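You operate a simulated robot arm through the tools that you are given. There is no shell and no other tool. Be economical: measure what you need, move in short steps, check, and stop when the job is done.

Carry out the task below with a simulated robot arm. There is one attempt and no reset: what you move stays moved.

TASK
Fetch the white seat ring and set it on the blue blanking disc.

It is judged by the outcome, as a careful person would: the job done as asked, and still so three seconds after it is handed in. It fails if anything else is knocked over, pushed out of place, dropped, spilled or broken.

THE ROBOT
A 6-joint arm with a two-finger parallel gripper, fixed in place. Base frame: the origin is at the foot of the arm, x ahead of it, y to its left, z up; the work surface is at about z = 0. Lengths are in mm, angles in rad, forces in N, time in s.
With the tool pointing down near the work surface it reaches from about 180 to 460 mm from the base axis. Its first joint turns from -1.222 to 1.222 rad. Payload 1.9 kg.
Tool frame: the origin (TCP) lies between the finger pads and is the grasp point; the fingertips stand 23 mm ahead of it; z points along the fingers, y is the line along which they close. The gripper opens to 94 mm. The fingers are 38 mm wide and 10 mm thick; the gripper's body (54 by 96 mm) begins 39 mm behind the TCP.
Orientation is told as [roll, pitch, yaw] about the base's x, y, z axes, in that order, counted from this pose: with the fingers straight down and closing along the base's y, the tool's x points along the base's -x, its y along +y and its z along -z.

THE INTERFACE
- The arm moves only by the tool servo_tool. Its argument "moves" is a list that holds one entry, the list of rows, each a list of 7 numbers: the opening in per cent of the stroke, from 0 (shut) to 100 (fully open), then the shift along the tool's x, y, z in units of 30 mm (1.0 is 30 mm), then the turn, a rotation vector about the tool's x, y, z in units of 4 degrees (1.0 is 4 degrees). In form: [[[claw, tx, ty, tz, rx, ry, rz], ...]]. A call has 1 to 12 rows; each row shifts and turns the commanded pose from where the row before left it, along the tool's axes as they then stand. A call with a number of a shift or a turn outside -1 to 1 is refused whole. A row lasts 0.2 s, in which the tool goes at most 50 mm and 0.15 rad; a call with a longer step from one row to the next is refused whole, and so is a gripper value outside its range. A pose out of reach is approached as far as the arm can. The call stops where the force on the tool passes 40 N (or 10 N more than at its start, if that is more) or the arm is blocked; 0.2 s more then pass. The fingers move at their own pace (about 108 mm/s each) and stop on an object; they squeeze with about 32 N. The grip force told is the motor's: it shows also when the fingers shut on nothing. Time passes only in rows, and 0.2 s behind the last, so rows that do not move let the fingers close. It gives the time, the measured TCP pose, the force on the tool (base axes), the opening and the grip force at its end, in the units of the frame above (readings bear some noise), and new pictures: "views" is both (left out), scene, wrist or none.
- Cameras (640 x 400 px; columns grow to the right, rows downward): "scene" is fixed at [60.2, 320.9, 418.7]; the picture's right is [-0.72, -0.69, 0.00], its down [-0.38, 0.39, -0.84] and it looks along [0.58, -0.60, -0.54] (base axes); focal length 303 px, centre (320, 200). "wrist" rides on the gripper at [-39, 0, -44] in the tool frame; the picture's right is [0.00, -1.00, 0.00], its down [0.97, 0.00, -0.24] and it looks along [0.24, 0.00, 0.97] (tool axes); focal length 218 px, centre (320, 200).
- pixel_to_xyz(camera, pixels): there is no depth. For up to 12 entries [column, row, z] of the newest picture of that camera ("zoom" is the newest enlarged one), the place [x, y] in the base frame at which the ray of that pixel passes the height z, good to about 2 mm, but the place of the scene camera against the robot may be out by one fixed shift of up to 12 mm in any direction. No time passes.
- enlarge(camera, box): a new picture of the part [left, top, right, bottom] of that camera's present view, enlarged. No time passes.
- hand_in(): hands the job in; it is judged then, once.

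Work in short steps. Measure before you move; look again where a grasp or a placing could have gone wrong, and mend it. You have 60 turns and 120 pictures in all, the two below and enlarged ones among them. Open the gripper and draw the arm clear of the work before you hand the job in, unless the task says otherwise; then end with one line.

The tools are called as name(argument=value, ...) on one line, values as JSON. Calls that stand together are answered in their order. servo_tool: Moves the arm, as the interface text tells. Its arguments: {"type":"object","properties":{"moves":{"type":"array","items":{"type":"array","items":{"type":"array","items":{"type":"number"}}}},"views":{"type":"string","enum":["both","scene","wrist","none"]}},"required":["moves"]} The other tools are called the same way: pixel_to_xyz (camera, pixels) gives the place at which the rays of pixels pass given heights; enlarge (camera, box) takes an enlarged picture of a part of a camera's view; hand_in () hands the job in.

At the start:

```text
t: 0.0
ee_pos: [256.2, -49.4, 232.2]
ee_rot: [0.0, -0.003, 0.0]
contact_force: [-0.1, 0.1, 0.1]
opening: 94.0
gripper_force: 0.1
```

scene: 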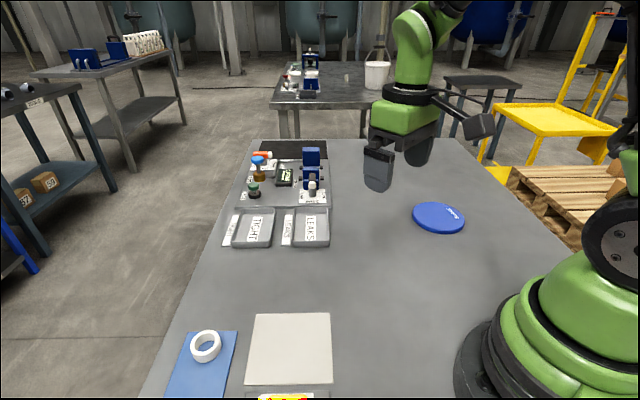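
wrist: 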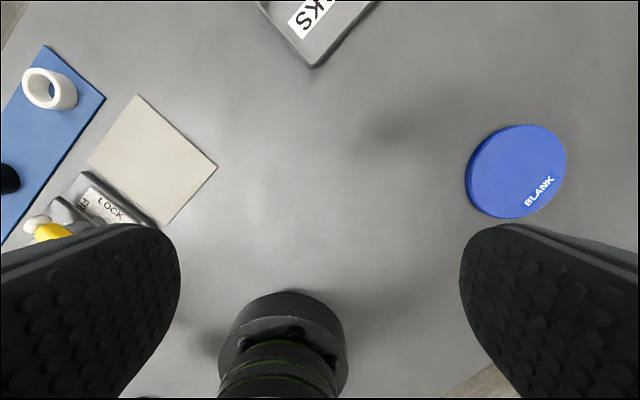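

The white ring is at scene (206,346) and wrist (50,89); the blue disc is at scene (438,217) and wrist (516,172). I'll measure both from the two cameras.

pixel_to_xyz(camera="wrist", pixels=[[42, 88, 20], [42, 88, 12], [55, 90, 2], [522, 168, 5], [522, 168, 10], [567, 165, 8], [470, 170, 8], [20, 160, 0], [105, 98, 0], [46, 46, 0]])

pixel_to_xyz(camera="scene", pixels=[[206, 341, 20], [206, 350, 2], [206, 341, 12], [438, 216, 10], [438, 216, 5], [413, 217, 8], [464, 217, 8]])

enlarge(camera="scene", box=[160, 310, 260, 372])

enlarge(camera="wrist", box=[0, 30, 160, 130])

enlarge(camera="scene", box=[390, 186, 490, 248])

```text
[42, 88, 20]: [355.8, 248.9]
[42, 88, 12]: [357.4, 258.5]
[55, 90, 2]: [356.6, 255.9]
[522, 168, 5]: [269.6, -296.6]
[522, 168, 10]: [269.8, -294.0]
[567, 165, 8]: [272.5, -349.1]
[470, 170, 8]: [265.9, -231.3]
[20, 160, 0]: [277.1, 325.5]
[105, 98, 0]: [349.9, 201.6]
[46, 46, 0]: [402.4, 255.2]
```

```text
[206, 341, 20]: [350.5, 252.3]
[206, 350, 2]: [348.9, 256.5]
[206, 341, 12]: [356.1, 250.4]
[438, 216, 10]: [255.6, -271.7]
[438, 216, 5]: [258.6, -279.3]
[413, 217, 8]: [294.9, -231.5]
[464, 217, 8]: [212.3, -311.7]
```

```text
6.40 times, centred on (210, 341) of scene
```

zoom: 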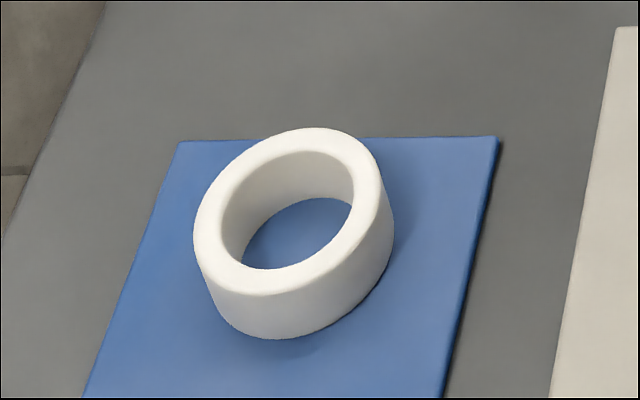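

```text
4.00 times, centred on (80, 80) of wrist
```

zoom: 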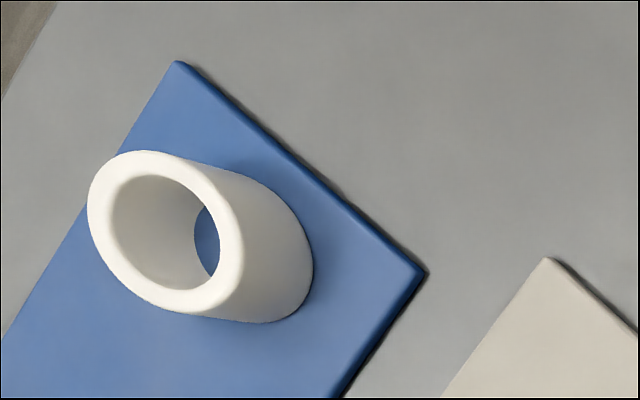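

```text
6.40 times, centred on (440, 217) of scene
```

zoom: 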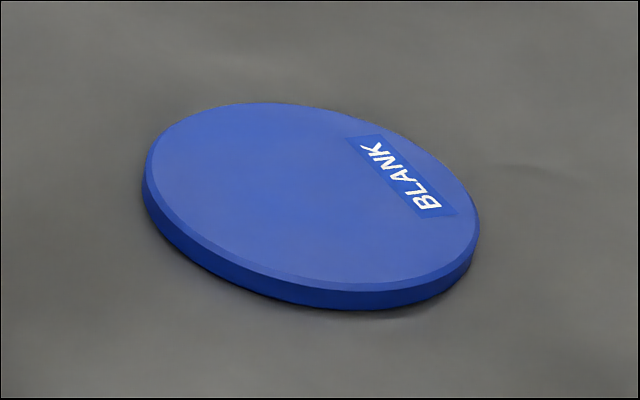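

The ring sits near (354, 252) and the disc near (265, -290). I'm moving above the ring at about z=150 for a closer look.

servo_tool(moves=[[[100, -0.3, 0.95, 0.25, 0, 0, 0], [100, -0.3, 0.95, 0.25, 0, 0, 0], [100, -0.3, 0.95, 0.25, 0, 0, 0], [100, -0.3, 0.95, 0.25, 0, 0, 0], [100, -0.3, 0.95, 0.25, 0, 0, 0], [100, -0.3, 0.95, 0.25, 0, 0, 0], [100, -0.3, 0.95, 0.25, 0, 0, 0], [100, -0.3, 0.95, 0.25, 0, 0, 0], [100, -0.3, 0.95, 0.25, 0, 0, 0], [100, -0.3, 0.95, 0.25, 0, 0, 0], [100, 0, 0, 0, 0, 0, 0]]])

```text
t: 2.4
ee_pos: [345.6, 234.2, 157.8]
ee_rot: [0.0, -0.001, 0.001]
contact_force: [-0.1, -0.4, 0.4]
opening: 94.1
gripper_force: 0.1
```

scene: 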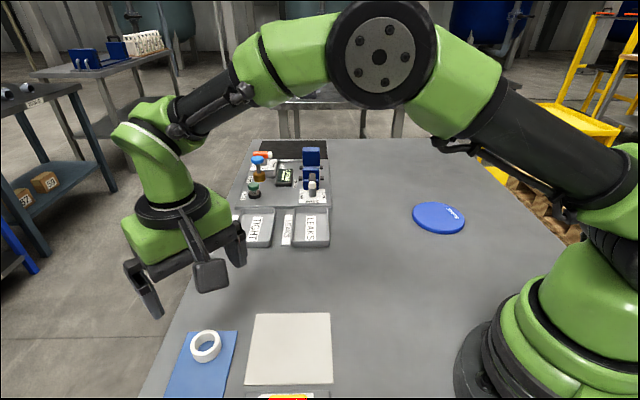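
wrist: 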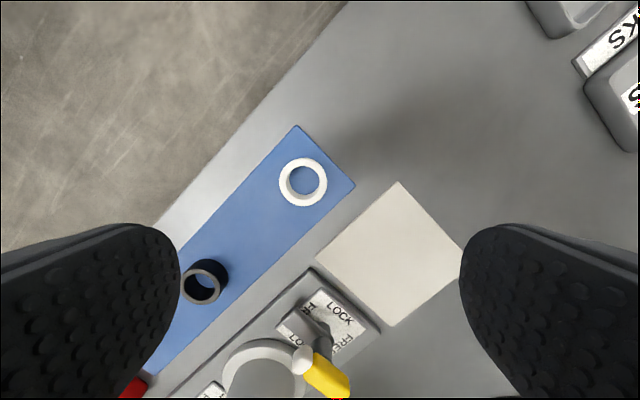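

The ring is now at wrist (303,181), with a black ring at (205,282) and a lever fixture lower down. I'll measure their edges to choose a grip direction.

pixel_to_xyz(camera="wrist", pixels=[[279, 182, 15], [327, 182, 15], [303, 158, 15], [303, 206, 15], [303, 181, 15], [205, 282, 15], [298, 125, 2], [355, 185, 2], [320, 270, 20], [300, 358, 30]])

enlarge(camera="wrist", box=[260, 150, 340, 200])

enlarge(camera="wrist", box=[140, 200, 460, 400])

```text
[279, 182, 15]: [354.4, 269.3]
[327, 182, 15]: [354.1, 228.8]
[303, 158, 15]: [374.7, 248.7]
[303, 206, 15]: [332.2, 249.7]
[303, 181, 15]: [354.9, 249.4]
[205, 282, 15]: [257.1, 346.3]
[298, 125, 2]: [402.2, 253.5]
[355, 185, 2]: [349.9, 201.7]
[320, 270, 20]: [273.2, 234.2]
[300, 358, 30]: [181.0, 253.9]
```

```text
8.00 times, centred on (300, 175) of wrist
```

zoom: 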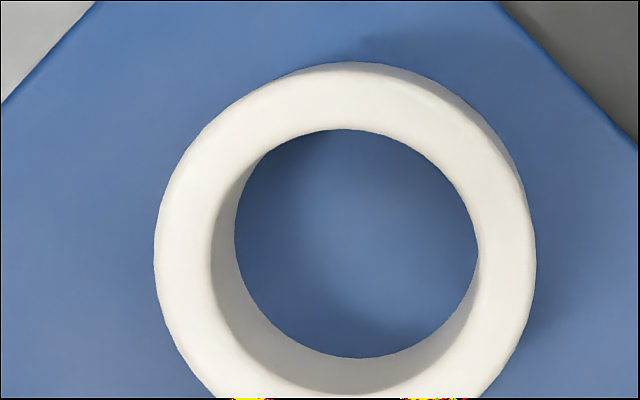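

```text
2.00 times, centred on (300, 300) of wrist
```

zoom: 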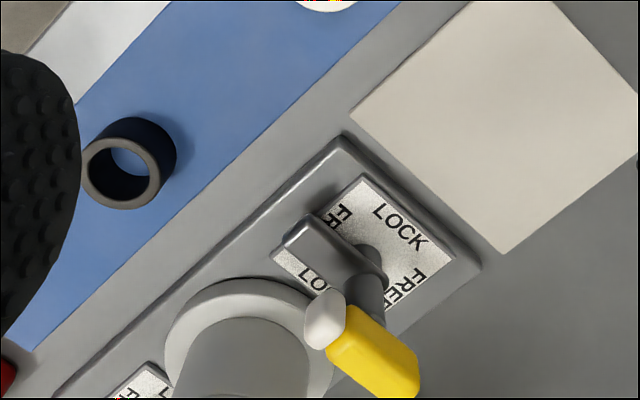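

The ring has an OD of about 41 mm and its centre is at about (354,249). There is free space on both y sides, so I'll centre over it, descend to z≈70 and re-check.

servo_tool(moves=[[[100, -0.28, 0.5, 0, 0, 0, 0], [100, 0, 0, 0.9, 0, 0, 0], [100, 0, 0, 0.9, 0, 0, 0], [100, 0, 0, 0.9, 0, 0, 0], [100, 0, 0, 0, 0, 0, 0]]])

```text
t: 3.6
ee_pos: [355.8, 250.5, 77.5]
ee_rot: [0.0, -0.002, 0.002]
contact_force: [-0.4, 0.0, -0.6]
opening: 93.9
gripper_force: 0.1
```

scene: 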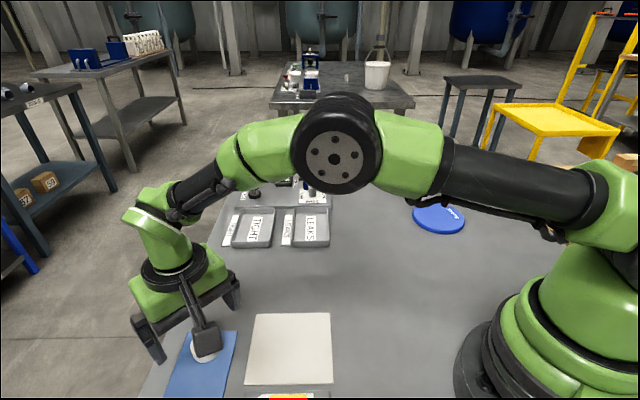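
wrist: 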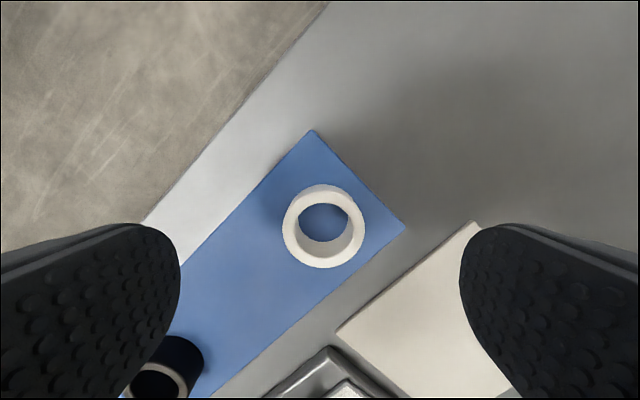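

The ring's top face is now centred near (323,227), and its base is a little above that. I'm measuring it.

enlarge(camera="wrist", box=[260, 170, 388, 250])

pixel_to_xyz(camera="wrist", pixels=[[283, 227, 17], [365, 227, 17], [324, 268, 17], [324, 192, 17], [323, 227, 17], [324, 184, 2], [327, 185, 10]])

```text
5.00 times, centred on (324, 210) of wrist
```

zoom: 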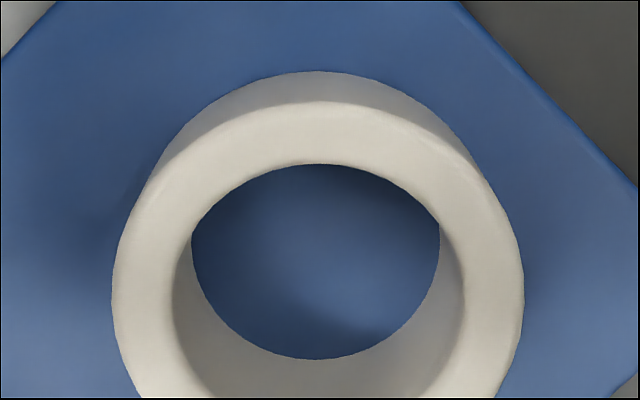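

```text
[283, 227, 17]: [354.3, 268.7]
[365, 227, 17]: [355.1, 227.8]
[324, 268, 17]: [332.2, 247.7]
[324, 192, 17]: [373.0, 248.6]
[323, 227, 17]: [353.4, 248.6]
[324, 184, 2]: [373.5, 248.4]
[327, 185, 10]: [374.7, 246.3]
```

Ring centre is (353,248), with its top at about z=17. I'll descend to TCP z≈28, tips about 5 mm up.

servo_tool(moves=[[[100, 0.08, -0.07, 0.55, 0, 0, 0], [100, 0, 0, 0.55, 0, 0, 0], [100, 0, 0, 0.5, 0, 0, 0], [100, 0, 0, 0, 0, 0, 0]]])

```text
t: 4.6
ee_pos: [351.1, 250.5, 29.8]
ee_rot: [0.0, -0.001, 0.001]
contact_force: [0.2, -0.8, 0.3]
opening: 94.0
gripper_force: 0.2
```

scene: 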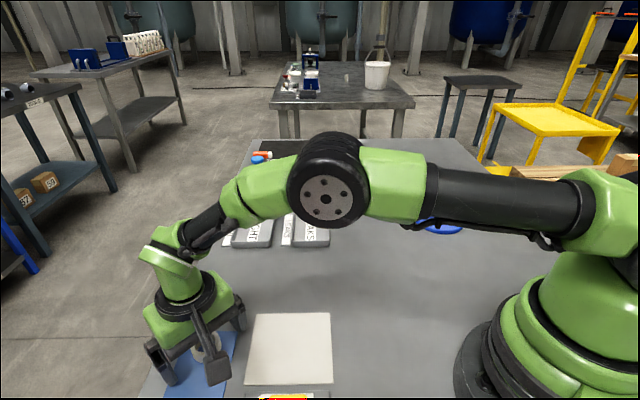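
wrist: 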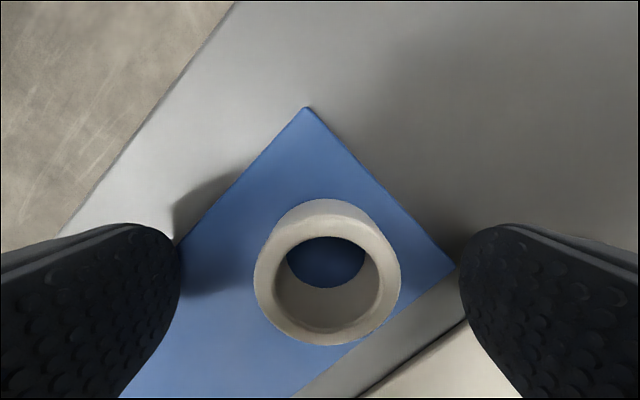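

The ring is between the fingers. I'll drop 2 mm more, nudge in y and close.

servo_tool(moves=[[[100, 0, -0.06, 0.07, 0, 0, 0], [60, 0, 0, 0, 0, 0, 0], [45, 0, 0, 0, 0, 0, 0], [30, 0, 0, 0, 0, 0, 0], [30, 0, 0, 0, 0, 0, 0]]])

```text
t: 5.8
ee_pos: [350.6, 247.9, 27.6]
ee_rot: [0.0, 0.0, 0.001]
contact_force: [-0.4, -0.2, -1.4]
opening: 39.0
gripper_force: 32.1
```

scene: 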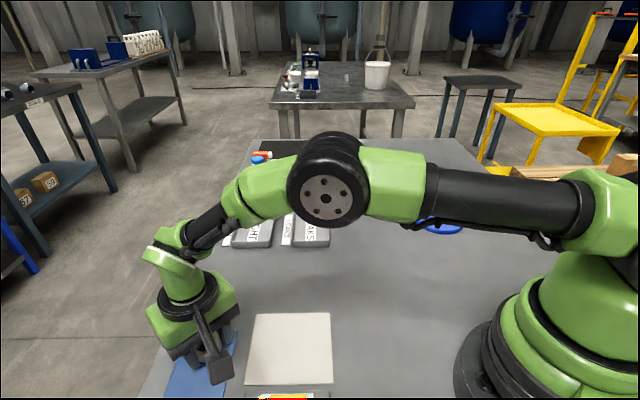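
wrist: 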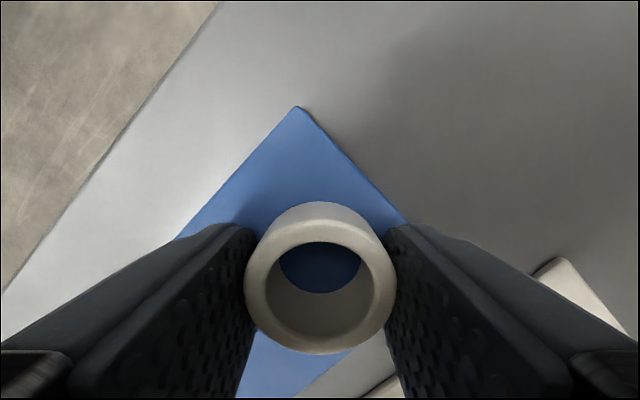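

It is gripped at 39 mm with 32 N. I'll lift straight up, then carry it toward the disc.

servo_tool(moves=[[[30, 0, 0, -0.5, 0, 0, 0], [30, 0, 0, -1, 0, 0, 0], [30, 0, 0, -1, 0, 0, 0], [30, 0, 0, -1, 0, 0, 0], [30, 0, -0.5, -0.5, 0, 0, 0], [30, 0, -0.9, 0, 0, 0, 0], [30, 0.1, -0.9, 0, 0, 0, 0], [30, 0.2, -0.9, 0, 0, 0, 0], [30, 0.2, -0.9, 0, 0, 0, 0], [30, 0.2, -0.9, 0, 0, 0, 0], [30, 0.2, -0.9, 0, 0, 0, 0], [30, 0, -0.5, 0, 0, 0, 0]]], views="wrist")

servo_tool(moves=[[[30, 0.2, -0.9, 0, 0, 0, 0], [30, 0.2, -0.9, 0, 0, 0, 0], [30, 0.2, -0.9, 0, 0, 0, 0], [30, 0.2, -0.9, 0, 0, 0, 0], [30, 0.2, -0.9, 0, 0, 0, 0], [30, 0.2, -0.9, 0, 0, 0, 0], [30, 0.2, -0.9, 0, 0, 0, 0], [30, 0.2, -0.9, 0, 0, 0, 0], [30, 0, -0.9, 0, 0, 0, 0], [30, 0, -0.9, 0, 0, 0, 0], [30, 0, 0, 0, 0, 0, 0]]])

```text
t: 8.4
ee_pos: [325.9, 54.7, 147.0]
ee_rot: [-0.001, -0.001, 0.003]
contact_force: [-0.7, 0.0, -0.7]
opening: 39.0
gripper_force: 32.0
```

wrist: 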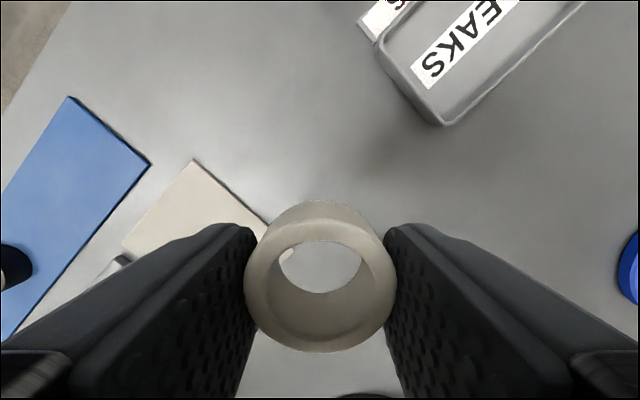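

```text
t: 10.8
ee_pos: [277.6, -215.8, 146.2]
ee_rot: [0.0, -0.002, 0.002]
contact_force: [-0.8, 0.0, 0.0]
opening: 38.7
gripper_force: 32.2
```

scene: 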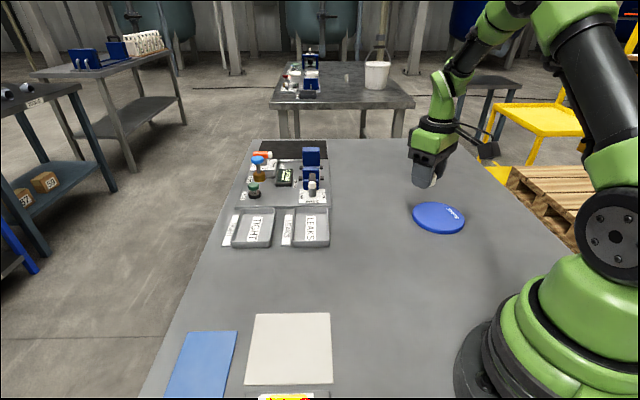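
wrist: 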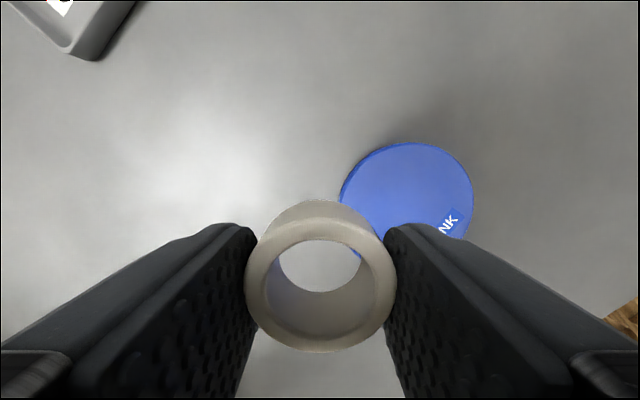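

The disc spans wrist columns 343–473 with its top edge at row 143 and its lower part hidden. I'm measuring it from here.

pixel_to_xyz(camera="wrist", pixels=[[343, 196, 8], [473, 195, 8], [408, 143, 8], [340, 195, 0], [365, 250, 8], [463, 233, 8]])

enlarge(camera="wrist", box=[320, 130, 496, 240])

```text
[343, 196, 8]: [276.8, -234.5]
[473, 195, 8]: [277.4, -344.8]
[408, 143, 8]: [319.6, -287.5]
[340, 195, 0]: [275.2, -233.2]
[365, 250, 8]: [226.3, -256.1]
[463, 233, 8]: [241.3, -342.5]
```

```text
3.64 times, centred on (408, 185) of wrist
```

zoom: 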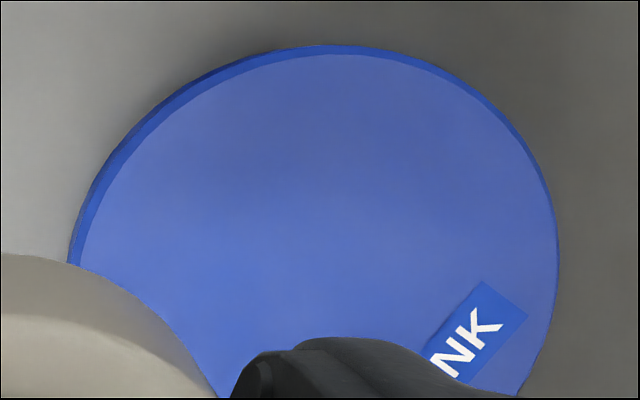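

Fitting the edge points gives a disc centre of about (263,-290) and a radius of about 56. I'm moving over the centre at z≈75.

servo_tool(moves=[[[30, 0.16, -0.82, 0, 0, 0, 0], [30, 0.16, -0.82, 0, 0, 0, 0], [30, 0.16, -0.82, 0, 0, 0, 0], [30, 0, 0, 0.8, 0, 0, 0], [30, 0, 0, 0.8, 0, 0, 0], [30, 0, 0, 0.75, 0, 0, 0], [30, 0, 0, 0, 0, 0, 0]]])

```text
t: 12.4
ee_pos: [262.8, -287.0, 75.4]
ee_rot: [0.001, -0.003, 0.003]
contact_force: [-1.3, -0.1, 0.4]
opening: 38.9
gripper_force: 32.3
```

scene: 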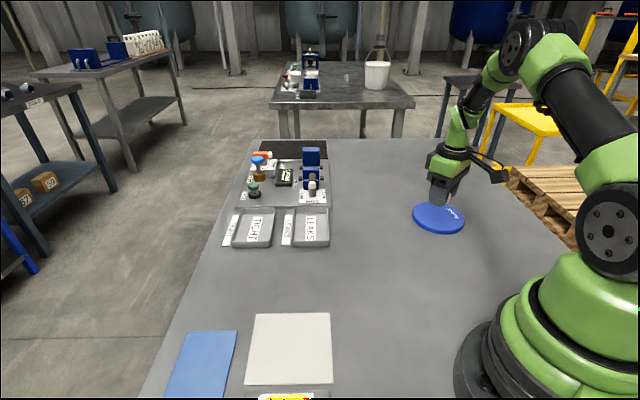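
wrist: 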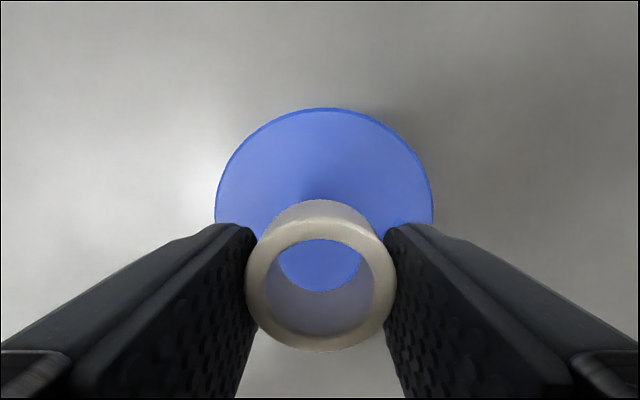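

The disc spans columns 216–433 and looks nearly centred. I'm checking its edges.

pixel_to_xyz(camera="wrist", pixels=[[217, 210, 8], [433, 210, 8], [325, 110, 8], [250, 143, 8], [398, 141, 8]])

enlarge(camera="scene", box=[390, 140, 510, 240])

```text
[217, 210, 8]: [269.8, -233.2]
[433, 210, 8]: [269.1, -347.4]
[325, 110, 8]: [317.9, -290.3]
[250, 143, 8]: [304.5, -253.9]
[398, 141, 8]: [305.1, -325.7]
```

```text
4.00 times, centred on (450, 190) of scene
```

zoom: 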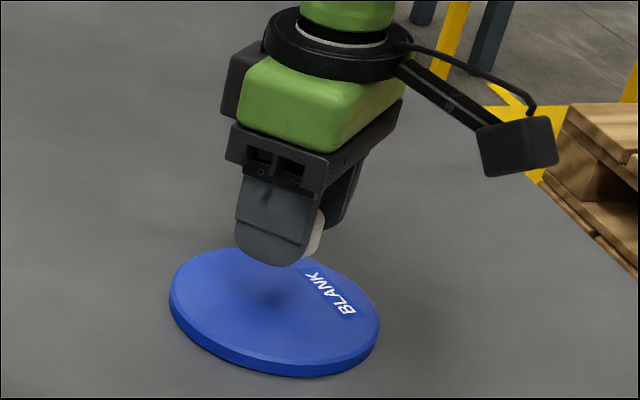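

Disc centre is confirmed at (262,-290). I'll lower to z≈40; contact is expected around 32–35.

servo_tool(moves=[[[30, 0.05, -0.1, 0.4, 0, 0, 0], [30, 0, 0, 0.4, 0, 0, 0], [30, 0, 0, 0.35, 0, 0, 0], [30, 0, 0, 0, 0, 0, 0]]], views="scene")

enlarge(camera="scene", box=[400, 180, 480, 240])

```text
t: 13.4
ee_pos: [260.5, -291.2, 41.2]
ee_rot: [-0.001, -0.001, 0.003]
contact_force: [-0.3, -0.5, -0.5]
opening: 38.6
gripper_force: 31.9
```

scene: 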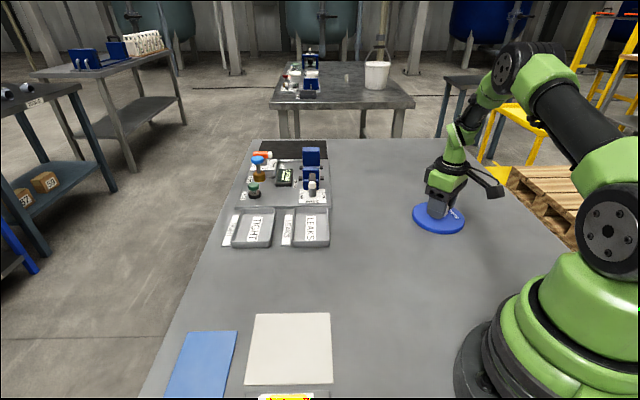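

```text
6.67 times, centred on (440, 210) of scene
```

zoom: 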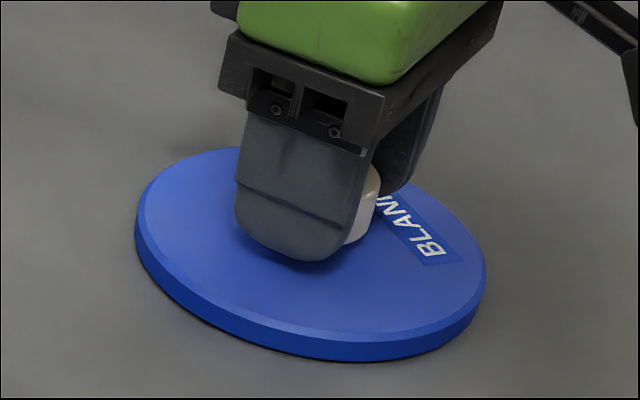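

No contact yet. I'll lower in small steps and watch the force.

servo_tool(moves=[[[30, 0, 0, 0.07, 0, 0, 0], [30, 0, 0, 0.07, 0, 0, 0], [30, 0, 0, 0, 0, 0, 0]]], views="none")

servo_tool(moves=[[[30, 0, 0, 0.06, 0, 0, 0], [30, 0, 0, 0, 0, 0, 0]]], views="none")

```text
t: 14.2
ee_pos: [260.0, -290.9, 36.9]
ee_rot: [0.0, -0.001, 0.002]
contact_force: [0.6, 0.1, 0.2]
opening: 38.8
gripper_force: 32.5
```

```text
t: 14.8
ee_pos: [261.4, -291.0, 34.7]
ee_rot: [0.002, -0.001, 0.002]
contact_force: [-0.3, 0.0, 0.6]
opening: 38.6
gripper_force: 31.8
```

Still no contact at 34.7, so I'll continue down in 1 mm steps.

servo_tool(moves=[[[30, 0, 0, 0.035, 0, 0, 0], [30, 0, 0, 0, 0, 0, 0]]], views="none")

servo_tool(moves=[[[30, 0, 0, 0.035, 0, 0, 0], [30, 0, 0, 0, 0, 0, 0]]], views="scene")

enlarge(camera="scene", box=[410, 190, 474, 238])

```text
t: 15.4
ee_pos: [262.5, -292.3, 34.7]
ee_rot: [0.0, -0.003, 0.002]
contact_force: [-4.0, 3.0, 18.9]
opening: 39.0
gripper_force: 31.9
```

```text
t: 15.8
ee_pos: [261.7, -292.6, 35.8]
ee_rot: [0.0, -0.003, -0.001]
contact_force: [-1.2, 1.0, 6.0]
opening: 38.9
gripper_force: 31.7
stopped in row 2: the force on the tool passed its limit (the readings are from after the stop); the commanded pose is now the measured one
```

scene: 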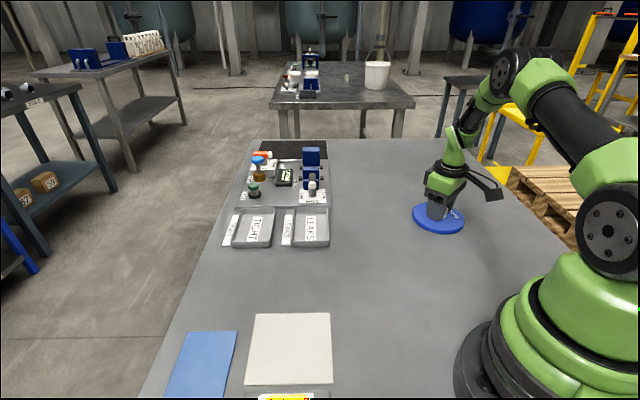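

```text
8.33 times, centred on (442, 214) of scene
```

zoom: 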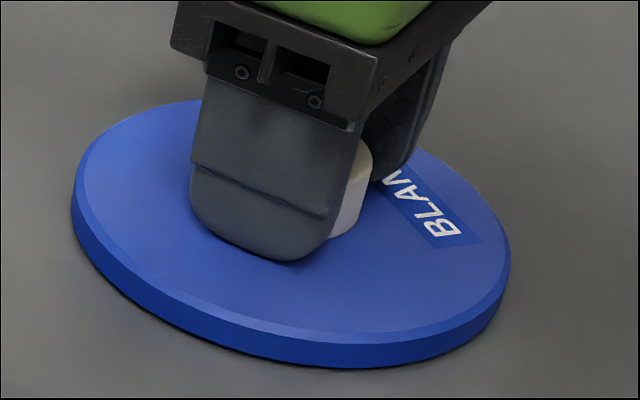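

The ring is seated with about 6 N of residual force. I'll open gradually, then rise.

servo_tool(moves=[[[45, 0, 0, 0, 0, 0, 0], [50, 0, 0, 0, 0, 0, 0], [60, 0, 0, 0, 0, 0, 0], [70, 0, 0, 0, 0, 0, 0], [70, 0, 0, -0.3, 0, 0, 0], [70, 0, 0, -1, 0, 0, 0], [70, 0, 0, -1, 0, 0, 0], [70, 0, 0, -1, 0, 0, 0], [70, 0, 0.9, -0.5, 0, 0, 0], [70, 0, 0.9, 0, 0, 0, 0], [70, 0, 0.9, 0, 0, 0, 0], [70, 0, 0, 0, 0, 0, 0]]])

enlarge(camera="scene", box=[400, 185, 480, 245])

```text
t: 18.4
ee_pos: [261.6, -209.8, 149.1]
ee_rot: [-0.001, -0.004, 0.0]
contact_force: [0.4, -0.1, -0.1]
opening: 65.8
gripper_force: 0.1
```

scene: 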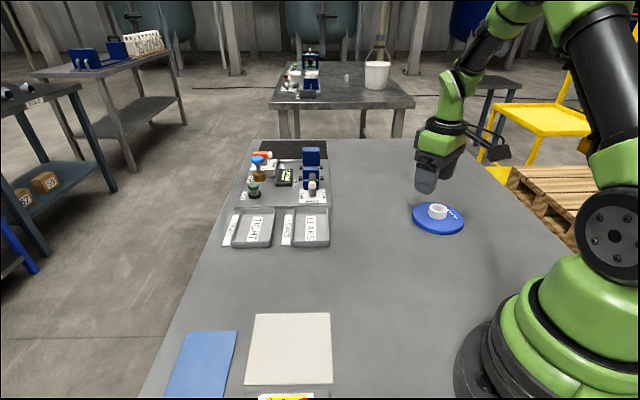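
wrist: 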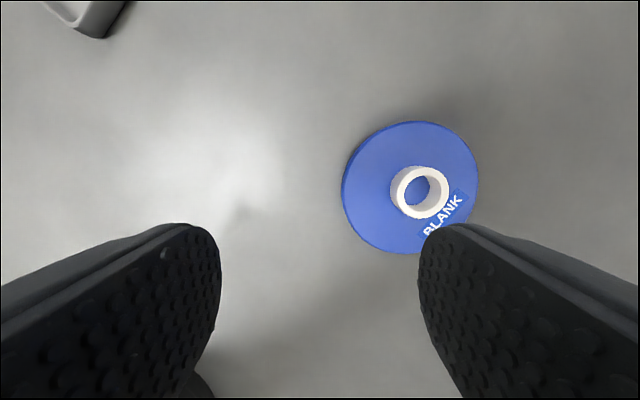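

```text
6.67 times, centred on (440, 215) of scene
```

zoom: 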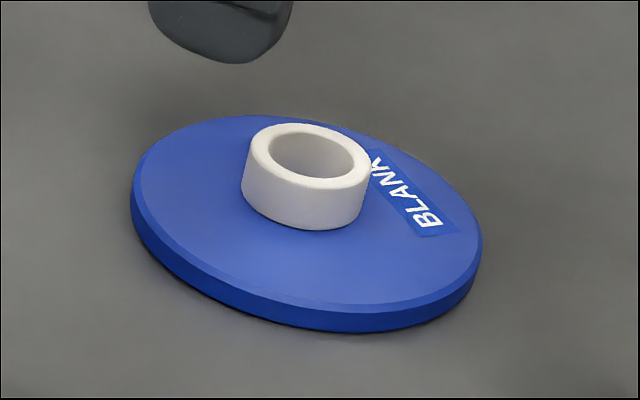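

The ring is flat on the disc and close to its centre. The disc hasn't moved and the arm is clear, so I'm handing in.

hand_in()

```text
The job is handed in.
```

The white seat ring is resting flat on the blue blanking disc, a few millimetres off its centre, and the arm is open and clear with nothing else disturbed.
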